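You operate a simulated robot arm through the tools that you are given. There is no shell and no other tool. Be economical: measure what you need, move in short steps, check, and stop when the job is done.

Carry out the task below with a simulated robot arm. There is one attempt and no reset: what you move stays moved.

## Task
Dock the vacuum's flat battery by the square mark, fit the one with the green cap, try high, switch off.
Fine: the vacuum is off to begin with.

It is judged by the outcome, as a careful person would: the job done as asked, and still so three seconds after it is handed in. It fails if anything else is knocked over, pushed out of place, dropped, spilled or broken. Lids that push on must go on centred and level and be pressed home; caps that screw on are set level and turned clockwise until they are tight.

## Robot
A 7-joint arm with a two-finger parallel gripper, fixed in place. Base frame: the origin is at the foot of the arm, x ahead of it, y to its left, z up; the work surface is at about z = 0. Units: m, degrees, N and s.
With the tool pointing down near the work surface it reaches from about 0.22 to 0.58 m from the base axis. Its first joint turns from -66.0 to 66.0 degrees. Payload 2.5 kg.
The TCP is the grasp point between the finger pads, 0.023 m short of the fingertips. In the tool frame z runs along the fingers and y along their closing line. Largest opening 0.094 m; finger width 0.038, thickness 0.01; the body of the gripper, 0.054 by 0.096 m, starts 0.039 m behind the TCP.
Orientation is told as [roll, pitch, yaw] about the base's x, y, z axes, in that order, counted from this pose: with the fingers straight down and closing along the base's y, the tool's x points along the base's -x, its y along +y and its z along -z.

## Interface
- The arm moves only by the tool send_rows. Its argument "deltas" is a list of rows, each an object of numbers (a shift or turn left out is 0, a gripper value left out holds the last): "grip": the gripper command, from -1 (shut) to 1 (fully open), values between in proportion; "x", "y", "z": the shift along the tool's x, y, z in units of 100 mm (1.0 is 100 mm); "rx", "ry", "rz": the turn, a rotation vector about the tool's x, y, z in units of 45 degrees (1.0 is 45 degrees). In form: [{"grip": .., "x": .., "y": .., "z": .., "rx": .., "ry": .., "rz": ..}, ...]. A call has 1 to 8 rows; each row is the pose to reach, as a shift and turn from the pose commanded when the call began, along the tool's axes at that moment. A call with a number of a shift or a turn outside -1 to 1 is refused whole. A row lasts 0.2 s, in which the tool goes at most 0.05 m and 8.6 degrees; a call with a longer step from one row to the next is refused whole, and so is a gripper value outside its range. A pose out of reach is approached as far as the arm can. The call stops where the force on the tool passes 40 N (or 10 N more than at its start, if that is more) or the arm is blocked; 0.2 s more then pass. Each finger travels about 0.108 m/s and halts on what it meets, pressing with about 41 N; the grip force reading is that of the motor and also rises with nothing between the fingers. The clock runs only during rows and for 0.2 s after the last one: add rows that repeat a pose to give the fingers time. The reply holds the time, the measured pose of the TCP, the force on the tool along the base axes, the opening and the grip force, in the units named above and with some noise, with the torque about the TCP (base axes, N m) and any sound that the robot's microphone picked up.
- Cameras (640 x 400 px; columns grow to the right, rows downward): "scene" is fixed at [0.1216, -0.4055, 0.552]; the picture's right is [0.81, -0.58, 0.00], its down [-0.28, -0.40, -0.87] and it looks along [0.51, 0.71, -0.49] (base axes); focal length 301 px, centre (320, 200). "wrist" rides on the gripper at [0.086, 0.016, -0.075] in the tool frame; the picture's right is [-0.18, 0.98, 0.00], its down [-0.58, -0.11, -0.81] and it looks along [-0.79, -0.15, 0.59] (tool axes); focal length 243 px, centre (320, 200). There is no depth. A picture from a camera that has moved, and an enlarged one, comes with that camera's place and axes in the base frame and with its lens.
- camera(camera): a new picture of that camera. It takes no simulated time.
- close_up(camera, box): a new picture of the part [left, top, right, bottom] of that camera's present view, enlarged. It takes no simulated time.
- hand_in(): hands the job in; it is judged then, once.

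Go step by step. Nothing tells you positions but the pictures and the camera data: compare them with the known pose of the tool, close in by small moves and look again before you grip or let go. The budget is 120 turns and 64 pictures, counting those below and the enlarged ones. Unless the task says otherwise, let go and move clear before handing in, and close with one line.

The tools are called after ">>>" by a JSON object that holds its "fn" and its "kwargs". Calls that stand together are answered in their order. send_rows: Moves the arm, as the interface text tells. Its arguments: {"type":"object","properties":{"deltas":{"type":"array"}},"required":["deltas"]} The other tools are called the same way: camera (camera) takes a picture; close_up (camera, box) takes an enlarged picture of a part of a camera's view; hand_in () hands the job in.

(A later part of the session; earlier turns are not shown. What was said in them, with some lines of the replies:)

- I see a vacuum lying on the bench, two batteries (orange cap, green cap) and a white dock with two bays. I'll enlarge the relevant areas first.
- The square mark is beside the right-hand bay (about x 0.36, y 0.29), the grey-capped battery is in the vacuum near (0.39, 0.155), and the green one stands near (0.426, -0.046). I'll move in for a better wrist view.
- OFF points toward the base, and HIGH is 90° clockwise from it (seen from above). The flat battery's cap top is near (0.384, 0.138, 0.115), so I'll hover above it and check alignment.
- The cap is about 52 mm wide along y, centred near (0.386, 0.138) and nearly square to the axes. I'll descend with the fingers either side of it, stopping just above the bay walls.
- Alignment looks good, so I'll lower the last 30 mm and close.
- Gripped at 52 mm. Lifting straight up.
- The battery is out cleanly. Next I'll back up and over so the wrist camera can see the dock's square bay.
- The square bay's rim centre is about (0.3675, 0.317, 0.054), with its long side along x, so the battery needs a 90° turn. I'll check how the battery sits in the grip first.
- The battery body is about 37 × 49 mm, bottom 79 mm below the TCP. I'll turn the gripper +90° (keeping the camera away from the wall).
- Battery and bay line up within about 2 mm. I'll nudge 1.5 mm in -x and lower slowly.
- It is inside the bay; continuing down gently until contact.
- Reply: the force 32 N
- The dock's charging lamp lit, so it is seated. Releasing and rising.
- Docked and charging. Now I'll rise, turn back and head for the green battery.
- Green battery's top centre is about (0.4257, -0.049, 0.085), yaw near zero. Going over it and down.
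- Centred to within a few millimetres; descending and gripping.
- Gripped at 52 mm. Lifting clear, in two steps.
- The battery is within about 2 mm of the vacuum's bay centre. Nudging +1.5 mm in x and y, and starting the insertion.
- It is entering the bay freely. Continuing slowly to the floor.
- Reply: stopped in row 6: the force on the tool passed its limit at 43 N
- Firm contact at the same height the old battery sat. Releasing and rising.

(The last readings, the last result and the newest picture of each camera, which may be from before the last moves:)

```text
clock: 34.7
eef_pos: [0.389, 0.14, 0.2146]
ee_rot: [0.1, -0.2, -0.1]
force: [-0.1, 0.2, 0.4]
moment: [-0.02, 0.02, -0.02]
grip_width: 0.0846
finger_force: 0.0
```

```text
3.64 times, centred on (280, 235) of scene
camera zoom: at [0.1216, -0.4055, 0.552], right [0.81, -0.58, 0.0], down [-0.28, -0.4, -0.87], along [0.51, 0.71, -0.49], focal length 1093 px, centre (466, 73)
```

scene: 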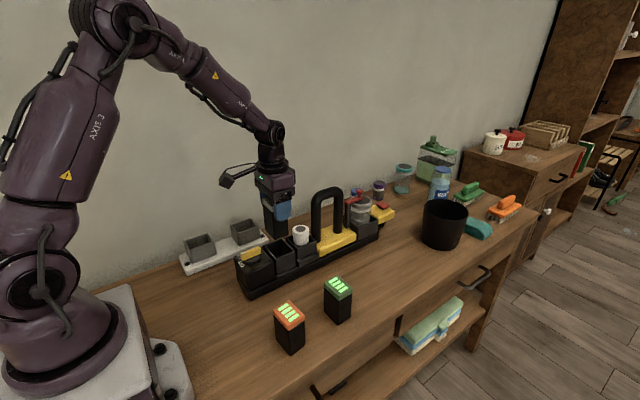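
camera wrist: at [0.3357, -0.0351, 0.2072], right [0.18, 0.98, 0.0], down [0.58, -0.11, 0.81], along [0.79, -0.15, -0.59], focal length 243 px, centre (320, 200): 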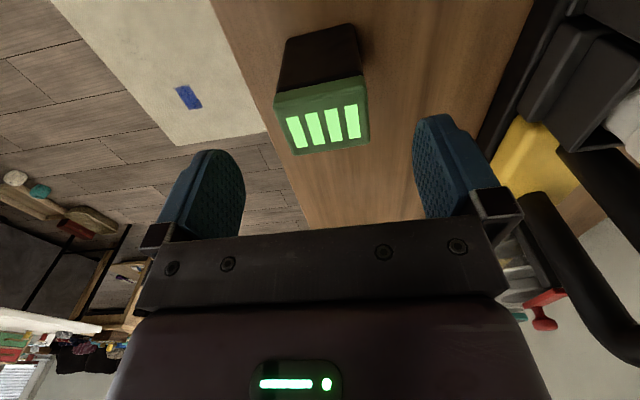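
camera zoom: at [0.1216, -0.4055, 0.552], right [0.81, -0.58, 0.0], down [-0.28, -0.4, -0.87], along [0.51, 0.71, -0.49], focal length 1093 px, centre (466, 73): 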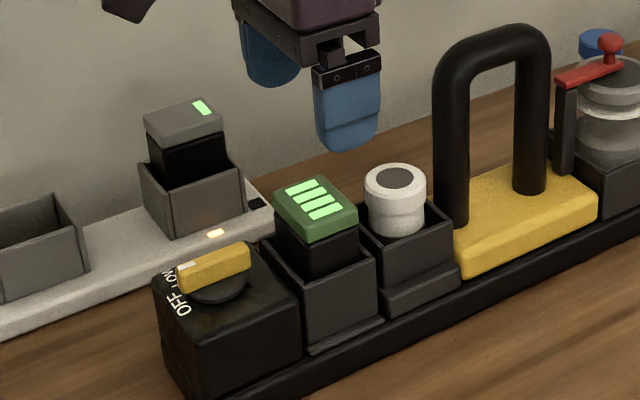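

The green battery is fitted with its charge bars lit. Next, hover above the dial.

>>> {"fn": "send_rows", "kwargs": {"deltas": [{"grip": 0.2, "x": 0.4, "y": -0.02}, {"x": 0.76, "y": -0.025}, {"x": 0.76, "y": -0.025, "z": 0.15}, {"x": 0.76, "y": -0.025, "z": 0.15}]}}

>>> {"fn": "camera", "kwargs": {"camera": "wrist"}}

>>> {"fn": "close_up", "kwargs": {"camera": "scene", "box": [200, 190, 320, 290]}}

```text
clock: 35.7
eef_pos: [0.3137, 0.1377, 0.1993]
ee_rot: [0.0, -0.2, -0.1]
force: [0.0, 0.7, 0.8]
moment: [0.0, -0.01, -0.01]
grip_width: 0.0563
finger_force: 0.1
```

```text
19 pictures are left
camera wrist: at [0.2268, 0.1529, 0.2731], right [0.18, 0.98, 0.0], down [0.58, -0.11, 0.81], along [0.79, -0.15, -0.59], focal length 243 px, centre (320, 200)
```

wrist: 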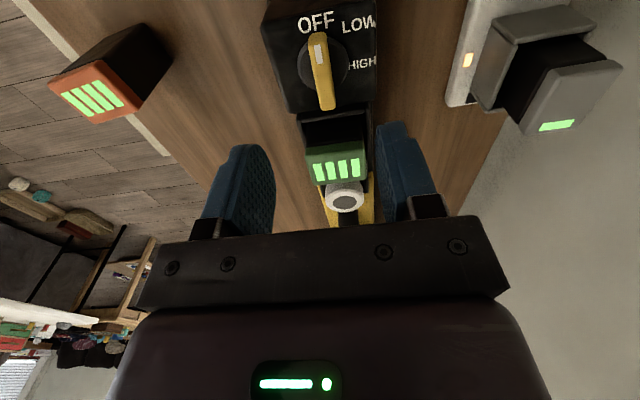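

```text
4.00 times, centred on (260, 240) of scene
camera zoom: at [0.1216, -0.4055, 0.552], right [0.81, -0.58, 0.0], down [-0.28, -0.4, -0.87], along [0.51, 0.71, -0.49], focal length 1202 px, centre (560, 40)
```

zoom: 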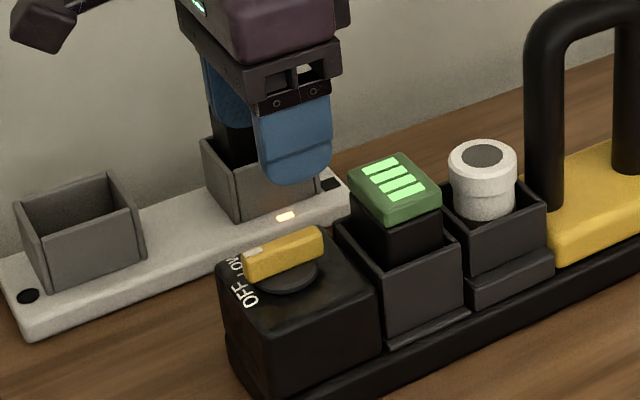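

>>> {"fn": "close_up", "kwargs": {"camera": "wrist", "box": [250, 10, 410, 110]}}

```text
4.00 times, centred on (330, 60) of wrist
camera zoom: at [0.2268, 0.1529, 0.2731], right [0.18, 0.98, 0.0], down [0.58, -0.11, 0.81], along [0.79, -0.15, -0.59], focal length 970 px, centre (280, 760)
```

zoom: 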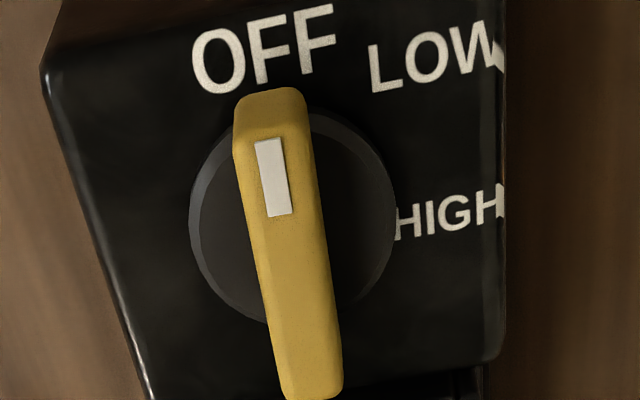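

Dial centre is about (0.3115, 0.139), handle top z ≈ 0.10, handle aligned with x. Descending around it and gripping.

>>> {"fn": "send_rows", "kwargs": {"deltas": [{"grip": 0.2, "x": 0.02, "y": 0.013, "z": 0.4}, {"x": 0.02, "y": 0.013, "z": 0.7}, {"x": 0.02, "y": 0.013, "z": 0.89}, {"x": 0.02, "y": 0.013, "z": 0.89}, {"grip": -1, "x": 0.02, "y": 0.013, "z": 0.89}, {"grip": -1, "x": 0.02, "y": 0.013, "z": 0.89}, {"grip": -1, "x": 0.02, "y": 0.013, "z": 0.89}]}}

>>> {"fn": "close_up", "kwargs": {"camera": "scene", "box": [200, 190, 320, 290]}}

```text
clock: 37.3
eef_pos: [0.3106, 0.1365, 0.1117]
ee_rot: [0.0, -0.2, -0.1]
force: [0.8, 1.9, -0.5]
moment: [0.04, -0.6, 0.04]
grip_width: 0.0371
finger_force: 40.6
```

```text
4.00 times, centred on (260, 240) of scene
camera zoom: at [0.1216, -0.4055, 0.552], right [0.81, -0.58, 0.0], down [-0.28, -0.4, -0.87], along [0.51, 0.71, -0.49], focal length 1202 px, centre (560, 40)
```

zoom: 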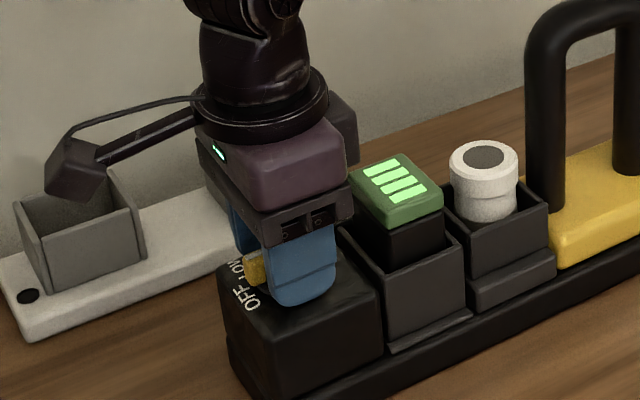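

The fingers closed at 37 mm, which is the dial's round base, not the handle. I'll open, rise 8 mm and grip the handle itself.

>>> {"fn": "send_rows", "kwargs": {"deltas": [{"grip": 0.2}, {"grip": 0.2, "z": -0.07}, {"grip": 0.2, "z": -0.07}, {"grip": -1, "z": -0.07}, {"grip": -1, "z": -0.07}, {"grip": -1, "z": -0.07}]}}

>>> {"fn": "close_up", "kwargs": {"camera": "scene", "box": [200, 190, 320, 290]}}

```text
clock: 38.7
eef_pos: [0.3131, 0.1371, 0.1172]
ee_rot: [0.1, -0.2, -0.1]
force: [0.2, -2.4, 4.9]
moment: [-0.01, 0.22, 0.0]
grip_width: 0.0114
finger_force: 40.9
```

```text
4.00 times, centred on (260, 240) of scene
camera zoom: at [0.1216, -0.4055, 0.552], right [0.81, -0.58, 0.0], down [-0.28, -0.4, -0.87], along [0.51, 0.71, -0.49], focal length 1202 px, centre (560, 40)
```

zoom: 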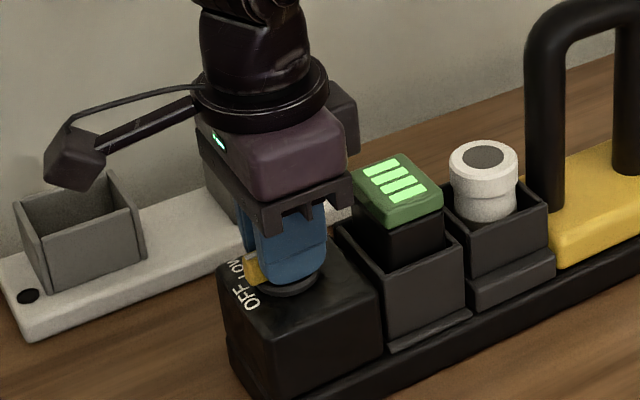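

Now on the handle (11 mm). Turning clockwise from above, first 45°.

>>> {"fn": "send_rows", "kwargs": {"deltas": [{"grip": -1, "z": -0.01, "rz": 0.17}, {"z": -0.01, "rz": 0.34}, {"z": -0.01, "rz": 0.51}, {"z": -0.01, "rz": 0.68}, {"z": -0.01, "rz": 0.85}, {"z": -0.01, "rz": 1.0}, {"z": -0.01, "rz": 1.0}]}}

>>> {"fn": "close_up", "kwargs": {"camera": "scene", "box": [180, 170, 340, 290]}}

```text
clock: 40.3
eef_pos: [0.3118, 0.1388, 0.1168]
ee_rot: [0.0, 0.0, -45.2]
force: [-16.9, -5.8, 22.6]
moment: [-0.54, -0.16, 0.01]
grip_width: 0.0115
finger_force: 41.0
```

```text
3.33 times, centred on (260, 230) of scene
camera zoom: at [0.1215, -0.4056, 0.552], right [0.81, -0.58, 0.0], down [-0.28, -0.4, -0.87], along [0.51, 0.71, -0.49], focal length 1002 px, centre (520, 100)
```

zoom: 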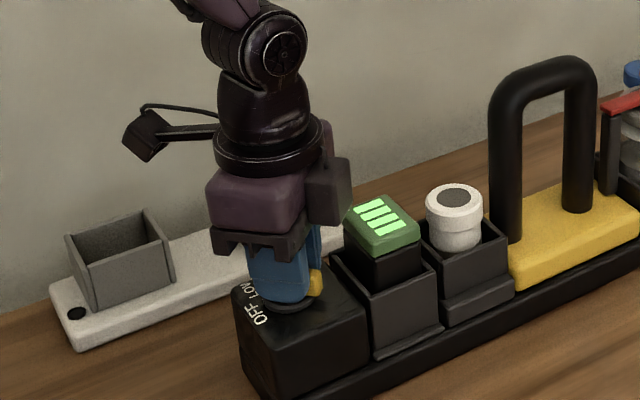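

>>> {"fn": "send_rows", "kwargs": {"deltas": [{"grip": -1, "x": 0.007, "y": -0.014, "z": -0.015}, {"x": 0.007, "y": -0.014, "z": -0.015, "rz": 0.17}, {"x": 0.007, "y": -0.014, "z": -0.015, "rz": 0.34}, {"x": 0.007, "y": -0.014, "z": -0.015, "rz": 0.51}, {"x": 0.007, "y": -0.014, "z": -0.015, "rz": 0.68}, {"x": 0.007, "y": -0.014, "z": -0.015, "rz": 0.85}, {"x": 0.007, "y": -0.014, "z": -0.015, "rz": 1.0}, {"x": 0.007, "y": -0.014, "z": -0.015, "rz": 1.0}]}}

>>> {"fn": "close_up", "kwargs": {"camera": "scene", "box": [180, 170, 340, 290]}}

```text
clock: 42.1
eef_pos: [0.3109, 0.1361, 0.1189]
ee_rot: [0.2, 0.0, -90.1]
force: [-1.7, 0.8, 0.2]
moment: [-0.14, 0.23, 0.31]
grip_width: 0.011
finger_force: 40.9
```

```text
3.33 times, centred on (260, 230) of scene
camera zoom: at [0.1216, -0.4055, 0.552], right [0.81, -0.58, 0.0], down [-0.28, -0.4, -0.87], along [0.51, 0.71, -0.49], focal length 1002 px, centre (520, 100)
```

zoom: 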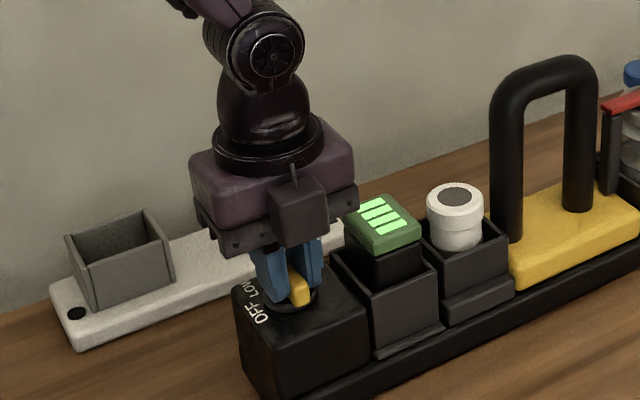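

The handle looks turned about 90°, but no motor sound is reported. I'll press a few degrees further and listen.

>>> {"fn": "send_rows", "kwargs": {"deltas": [{"grip": -1, "rz": 0.06}, {"rz": 0.12}, {"rz": 0.12}, {"rz": 0.12}]}}

>>> {"fn": "camera", "kwargs": {"camera": "wrist"}}

```text
clock: 43.1
eef_pos: [0.3123, 0.1373, 0.1204]
ee_rot: [0.2, 0.1, -95.5]
force: [1.7, 1.1, 0.7]
moment: [-0.07, 0.24, 0.53]
grip_width: 0.0115
finger_force: 41.4
```

```text
12 pictures are left
camera wrist: at [0.3353, 0.221, 0.1931], right [0.96, -0.28, 0.0], down [-0.17, -0.57, 0.81], along [-0.22, -0.77, -0.59], focal length 243 px, centre (320, 200)
```

wrist: 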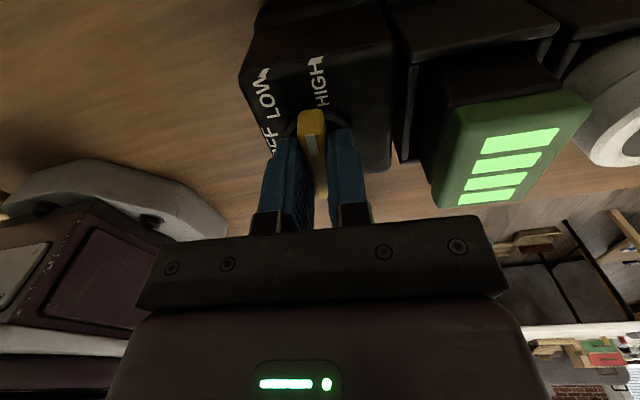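

The pointer is on HIGH, but still silent; perhaps the battery isn't fully home. I'll look closely at it.

>>> {"fn": "close_up", "kwargs": {"camera": "scene", "box": [235, 210, 325, 270]}}

```text
6.67 times, centred on (280, 240) of scene
camera zoom: at [0.1216, -0.4055, 0.552], right [0.81, -0.58, 0.0], down [-0.28, -0.4, -0.87], along [0.51, 0.71, -0.49], focal length 2004 px, centre (587, -67)
```

zoom: 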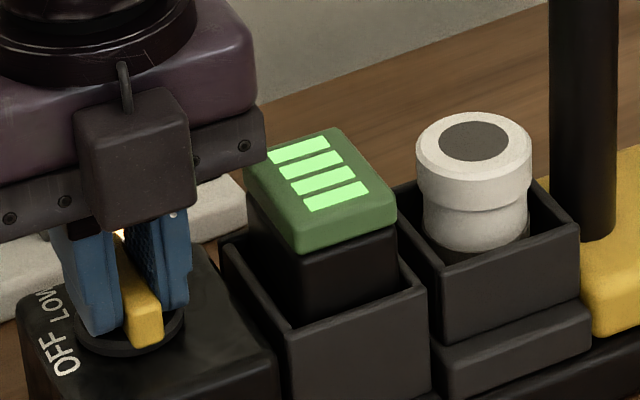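

The battery sits as deep as the old one did. I'll ease back to 90° and dwell to listen.

>>> {"fn": "send_rows", "kwargs": {"deltas": [{"grip": -1, "rz": -0.06}, {"rz": -0.12}, {"rz": -0.12}, {"rz": -0.12}, {"rz": -0.12}, {"rz": -0.12}, {"rz": -0.12}, {"rz": -0.12}]}}

```text
clock: 44.9
eef_pos: [0.3103, 0.1391, 0.119]
ee_rot: [0.3, 0.1, -90.1]
force: [0.8, -0.3, -0.9]
moment: [-0.23, 0.18, -0.04]
grip_width: 0.0116
finger_force: 41.2
```

Still silent. I'll switch back to OFF, press the battery home from above, and try again.

>>> {"fn": "send_rows", "kwargs": {"deltas": [{"grip": -1, "rz": -0.17}, {"rz": -0.34}, {"rz": -0.51}, {"rz": -0.68}, {"rz": -0.85}, {"rz": -1.0}, {"rz": -1.0}]}}

>>> {"fn": "send_rows", "kwargs": {"deltas": [{"grip": -1, "rz": -0.17}, {"rz": -0.34}, {"rz": -0.51}, {"rz": -0.68}, {"rz": -0.85}, {"rz": -1.0}, {"rz": -1.0}]}}

```text
clock: 46.5
eef_pos: [0.3117, 0.1369, 0.1177]
ee_rot: [0.3, -0.2, -45.0]
force: [0.4, -0.2, 0.4]
moment: [0.18, 0.41, -0.02]
grip_width: 0.0113
finger_force: 40.9
```

```text
clock: 48.1
eef_pos: [0.3119, 0.138, 0.1193]
ee_rot: [0.1, -0.3, 0.0]
force: [-1.2, 0.7, -1.6]
moment: [0.01, 1.03, 0.03]
grip_width: 0.0114
finger_force: 40.9
```

>>> {"fn": "send_rows", "kwargs": {"deltas": [{"grip": -0.5}, {"grip": -0.4}, {"grip": -0.4, "z": -0.2}, {"grip": -0.4, "z": -0.6}, {"grip": -1, "z": -0.8}, {"grip": -1, "x": -0.35, "z": -0.8}, {"grip": -1, "x": -0.74, "z": -0.8}, {"grip": -1, "x": -0.74, "z": -0.8}]}}

>>> {"fn": "camera", "kwargs": {"camera": "wrist"}}

>>> {"fn": "close_up", "kwargs": {"camera": "scene", "box": [200, 180, 360, 280]}}

```text
clock: 49.9
eef_pos: [0.3865, 0.1381, 0.2039]
ee_rot: [0.0, -0.2, 0.0]
force: [0.2, 0.1, -0.1]
moment: [0.0, -0.01, -0.02]
grip_width: 0.0
finger_force: 41.3
```

```text
10 pictures are left
camera wrist: at [0.2995, 0.1539, 0.2769], right [0.18, 0.98, 0.0], down [0.58, -0.11, 0.81], along [0.79, -0.15, -0.59], focal length 243 px, centre (320, 200)
```

wrist: 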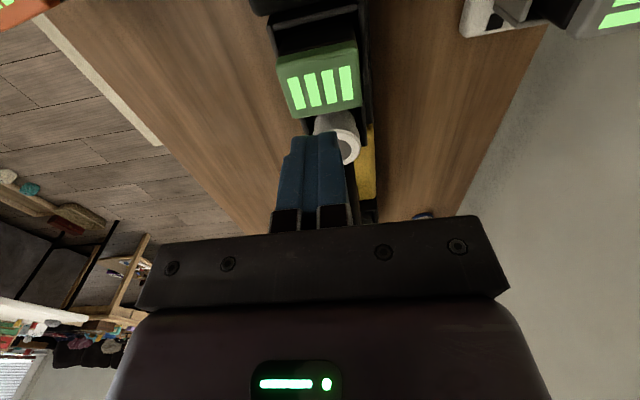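

```text
4.00 times, centred on (280, 230) of scene
camera zoom: at [0.1216, -0.4055, 0.552], right [0.81, -0.58, 0.0], down [-0.28, -0.4, -0.87], along [0.51, 0.71, -0.49], focal length 1202 px, centre (480, 80)
```

zoom: 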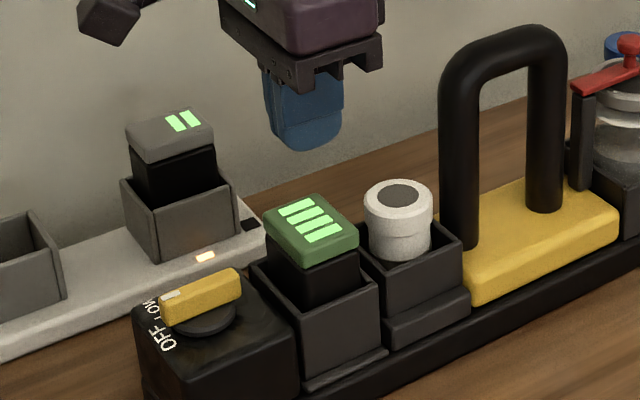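

Dial is back at OFF and the docked battery is charging (2 bars). Pressing the green cap down with closed fingers.

>>> {"fn": "send_rows", "kwargs": {"deltas": [{"grip": -1, "z": 0.3}, {"z": 0.5}, {"z": 0.54}, {"z": 0.58}, {"z": 0.62}, {"z": 0.66}, {"z": 0.7}, {"z": 0.74}]}}

```text
clock: 50.8
eef_pos: [0.3854, 0.1375, 0.1483]
ee_rot: [-0.1, -0.4, 0.0]
force: [-2.4, -0.6, 5.0]
moment: [-0.03, 0.14, 0.02]
grip_width: 0.0001
finger_force: 41.1
stopped in row 4: the force on the tool passed its limit at 51 N (the readings are from after the stop); the commanded pose is now the measured one
```

>>> {"fn": "send_rows", "kwargs": {"deltas": [{"grip": -1, "z": 0.01}, {"z": 0.02}, {"z": 0.03}, {"z": 0.04}, {"z": 0.05}, {"z": 0.06}]}}

```text
clock: 51.5
eef_pos: [0.3857, 0.1372, 0.1476]
ee_rot: [0.1, -0.3, -0.1]
force: [-2.4, -0.2, 4.4]
moment: [0.01, 0.15, 0.04]
grip_width: 0.0001
finger_force: 40.6
stopped in row 3: the force on the tool passed its limit at 44 N (the readings are from after the stop); the commanded pose is now the measured one
```

The battery is solidly home. Retrying the dial: rise and go back over it.

>>> {"fn": "send_rows", "kwargs": {"deltas": [{"grip": -1, "z": -0.3}, {"grip": -0.4, "z": -0.5}, {"grip": -0.4, "x": 0.35, "z": -0.5}, {"grip": -0.4, "x": 0.74, "z": -0.5}, {"grip": -0.4, "x": 0.74, "y": 0.01, "z": -0.2}, {"grip": -0.4, "x": 0.74, "y": 0.01, "z": 0.1}, {"grip": -0.4, "x": 0.74, "y": 0.01, "z": 0.28}, {"grip": -0.4, "x": 0.74, "y": 0.01, "z": 0.28}]}}

>>> {"fn": "close_up", "kwargs": {"camera": "scene", "box": [200, 190, 320, 290]}}

```text
clock: 53.3
eef_pos: [0.3111, 0.1375, 0.118]
ee_rot: [0.2, -0.4, -0.1]
force: [0.1, -0.6, -0.3]
moment: [-0.02, -0.01, -0.01]
grip_width: 0.0282
finger_force: 0.0
```

```text
4.00 times, centred on (260, 240) of scene
camera zoom: at [0.1216, -0.4055, 0.552], right [0.81, -0.58, 0.0], down [-0.28, -0.4, -0.87], along [0.51, 0.71, -0.49], focal length 1202 px, centre (560, 40)
```

zoom: 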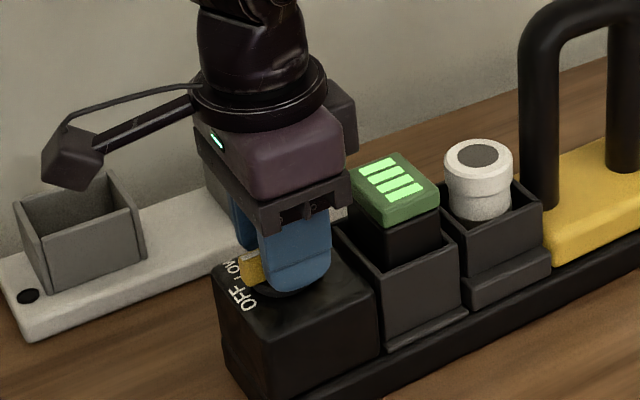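

>>> {"fn": "send_rows", "kwargs": {"deltas": [{"grip": -1}, {"grip": -1}, {"rz": 0.17}, {"rz": 0.34}, {"rz": 0.51}, {"rz": 0.68}, {"rz": 0.85}, {"rz": 1.0}]}}

>>> {"fn": "send_rows", "kwargs": {"deltas": [{"grip": -1, "rz": 0.0}, {"rz": 0.17}, {"rz": 0.34}, {"rz": 0.51}, {"rz": 0.68}, {"rz": 0.85}, {"rz": 1.0}, {"rz": 1.0}]}}

>>> {"fn": "camera", "kwargs": {"camera": "scene"}}

```text
clock: 55.1
eef_pos: [0.311, 0.1398, 0.1186]
ee_rot: [0.4, -0.2, -45.0]
force: [-3.3, -3.1, 4.9]
moment: [-0.67, -0.44, 0.01]
grip_width: 0.0114
finger_force: 41.1
```

```text
clock: 56.9
eef_pos: [0.3125, 0.1386, 0.1189]
ee_rot: [0.3, 0.1, -90.0]
force: [-10.0, 1.7, 13.6]
moment: [-0.78, 0.3, 0.63]
grip_width: 0.0115
finger_force: 40.8
```

```text
7 pictures are left
```

scene: 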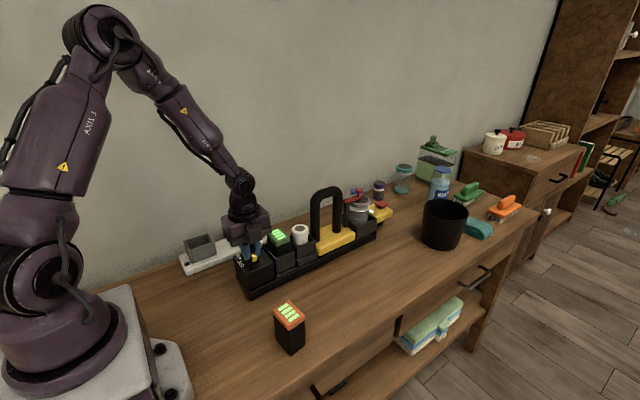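

>>> {"fn": "close_up", "kwargs": {"camera": "scene", "box": [290, 170, 410, 260]}}

```text
4.44 times, centred on (350, 215) of scene
camera zoom: at [0.1215, -0.4055, 0.552], right [0.81, -0.58, 0.0], down [-0.28, -0.4, -0.87], along [0.51, 0.71, -0.49], focal length 1336 px, centre (187, 133)
```

zoom: 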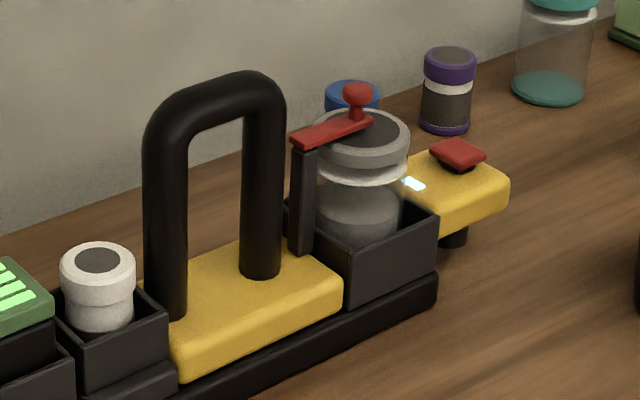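

A lamp on the vacuum's nose is now lit that was dark before, so it has power at HIGH. I'll hold briefly, then turn back to OFF.

>>> {"fn": "send_rows", "kwargs": {"deltas": [{"grip": -1}, {"grip": -1}, {"rz": -0.17}, {"rz": -0.34}, {"rz": -0.51}, {"rz": -0.68}, {"rz": -0.85}, {"rz": -1.0}]}}

>>> {"fn": "send_rows", "kwargs": {"deltas": [{"grip": -1, "rz": -0.17}, {"rz": -0.34}, {"rz": -0.51}, {"rz": -0.68}, {"rz": -0.85}, {"rz": -1.0}, {"rz": -1.0}]}}

>>> {"fn": "close_up", "kwargs": {"camera": "scene", "box": [290, 170, 410, 260]}}

```text
clock: 58.7
eef_pos: [0.3112, 0.1385, 0.119]
ee_rot: [0.3, -0.2, -44.9]
force: [1.7, -0.4, -0.3]
moment: [0.15, 0.37, 0.02]
grip_width: 0.0115
finger_force: 41.0
```

```text
clock: 60.3
eef_pos: [0.313, 0.1388, 0.1191]
ee_rot: [0.1, -0.3, 0.2]
force: [-1.8, 1.5, -1.1]
moment: [-0.04, 1.06, 0.03]
grip_width: 0.0113
finger_force: 41.1
```

```text
4.44 times, centred on (350, 215) of scene
camera zoom: at [0.1216, -0.4055, 0.552], right [0.81, -0.58, 0.0], down [-0.28, -0.4, -0.87], along [0.51, 0.71, -0.49], focal length 1336 px, centre (187, 133)
```

zoom: 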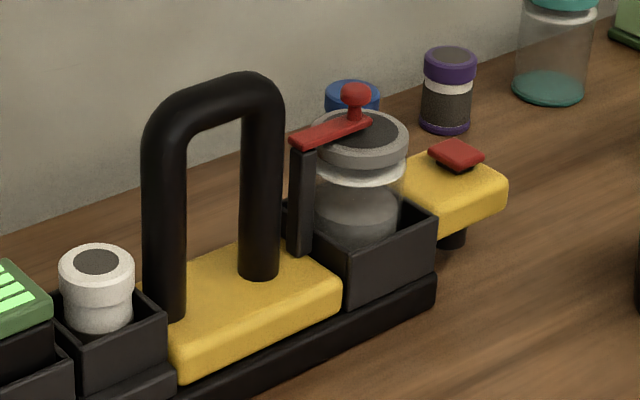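

The lamp went out with the dial at OFF, confirming it ran on HIGH and is now off. Releasing and moving clear.

>>> {"fn": "send_rows", "kwargs": {"deltas": [{"grip": -0.5}, {"grip": -0.4}, {"grip": -0.4, "z": -0.2}, {"grip": -0.4, "z": -0.6}, {"grip": 0, "z": -1.0}, {"grip": 0, "z": -1.0}]}}

>>> {"fn": "send_rows", "kwargs": {"deltas": [{"grip": 0, "z": -0.4}, {"z": -0.8}, {"z": -1.0}, {"z": -1.0}]}}

>>> {"fn": "camera", "kwargs": {"camera": "scene"}}

>>> {"fn": "close_up", "kwargs": {"camera": "scene", "box": [180, 200, 320, 290]}}

```text
clock: 61.7
eef_pos: [0.3102, 0.1376, 0.2216]
ee_rot: [0.1, -0.3, 0.0]
force: [-0.3, -0.8, -0.5]
moment: [0.02, -0.01, 0.01]
grip_width: 0.0471
finger_force: 0.0
```

```text
clock: 62.7
eef_pos: [0.3097, 0.1385, 0.321]
ee_rot: [0.0, -0.4, 0.0]
force: [-0.7, -0.4, 0.1]
moment: [0.0, -0.02, 0.0]
grip_width: 0.0468
finger_force: 0.1
```

```text
4 pictures are left
```

scene: 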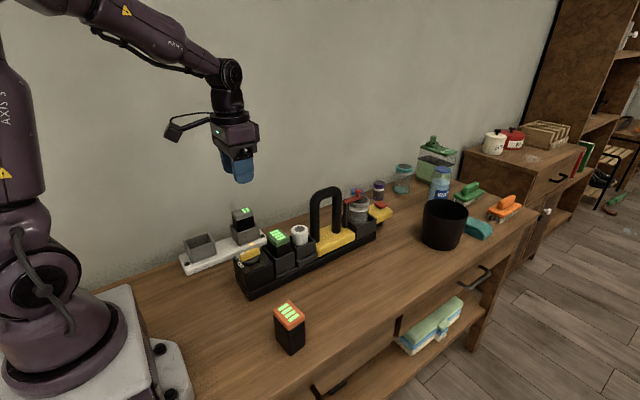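

```text
4.44 times, centred on (250, 245) of scene
camera zoom: at [0.1216, -0.4055, 0.552], right [0.81, -0.58, 0.0], down [-0.28, -0.4, -0.87], along [0.51, 0.71, -0.49], focal length 1336 px, centre (631, 0)
```

zoom: 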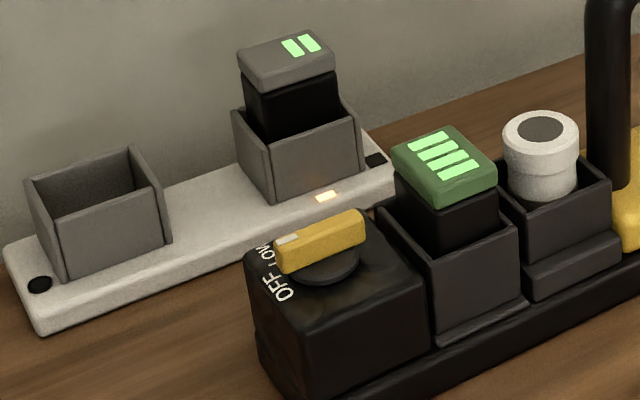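

Everything is in place: the flat battery is charging in the square-mark bay, the green one is fitted, the dial is at OFF, and the arm is clear.

>>> {"fn": "hand_in", "kwargs": {}}

```text
The job is handed in.
```

The flat battery is charging in the bay by the square mark and the green-capped one is fitted. I tried high twice: no motor sound either time, but the nose lamp was lit on the second try and went out at OFF. The vacuum is now off, and it shifted about 2–3 mm on the bench.
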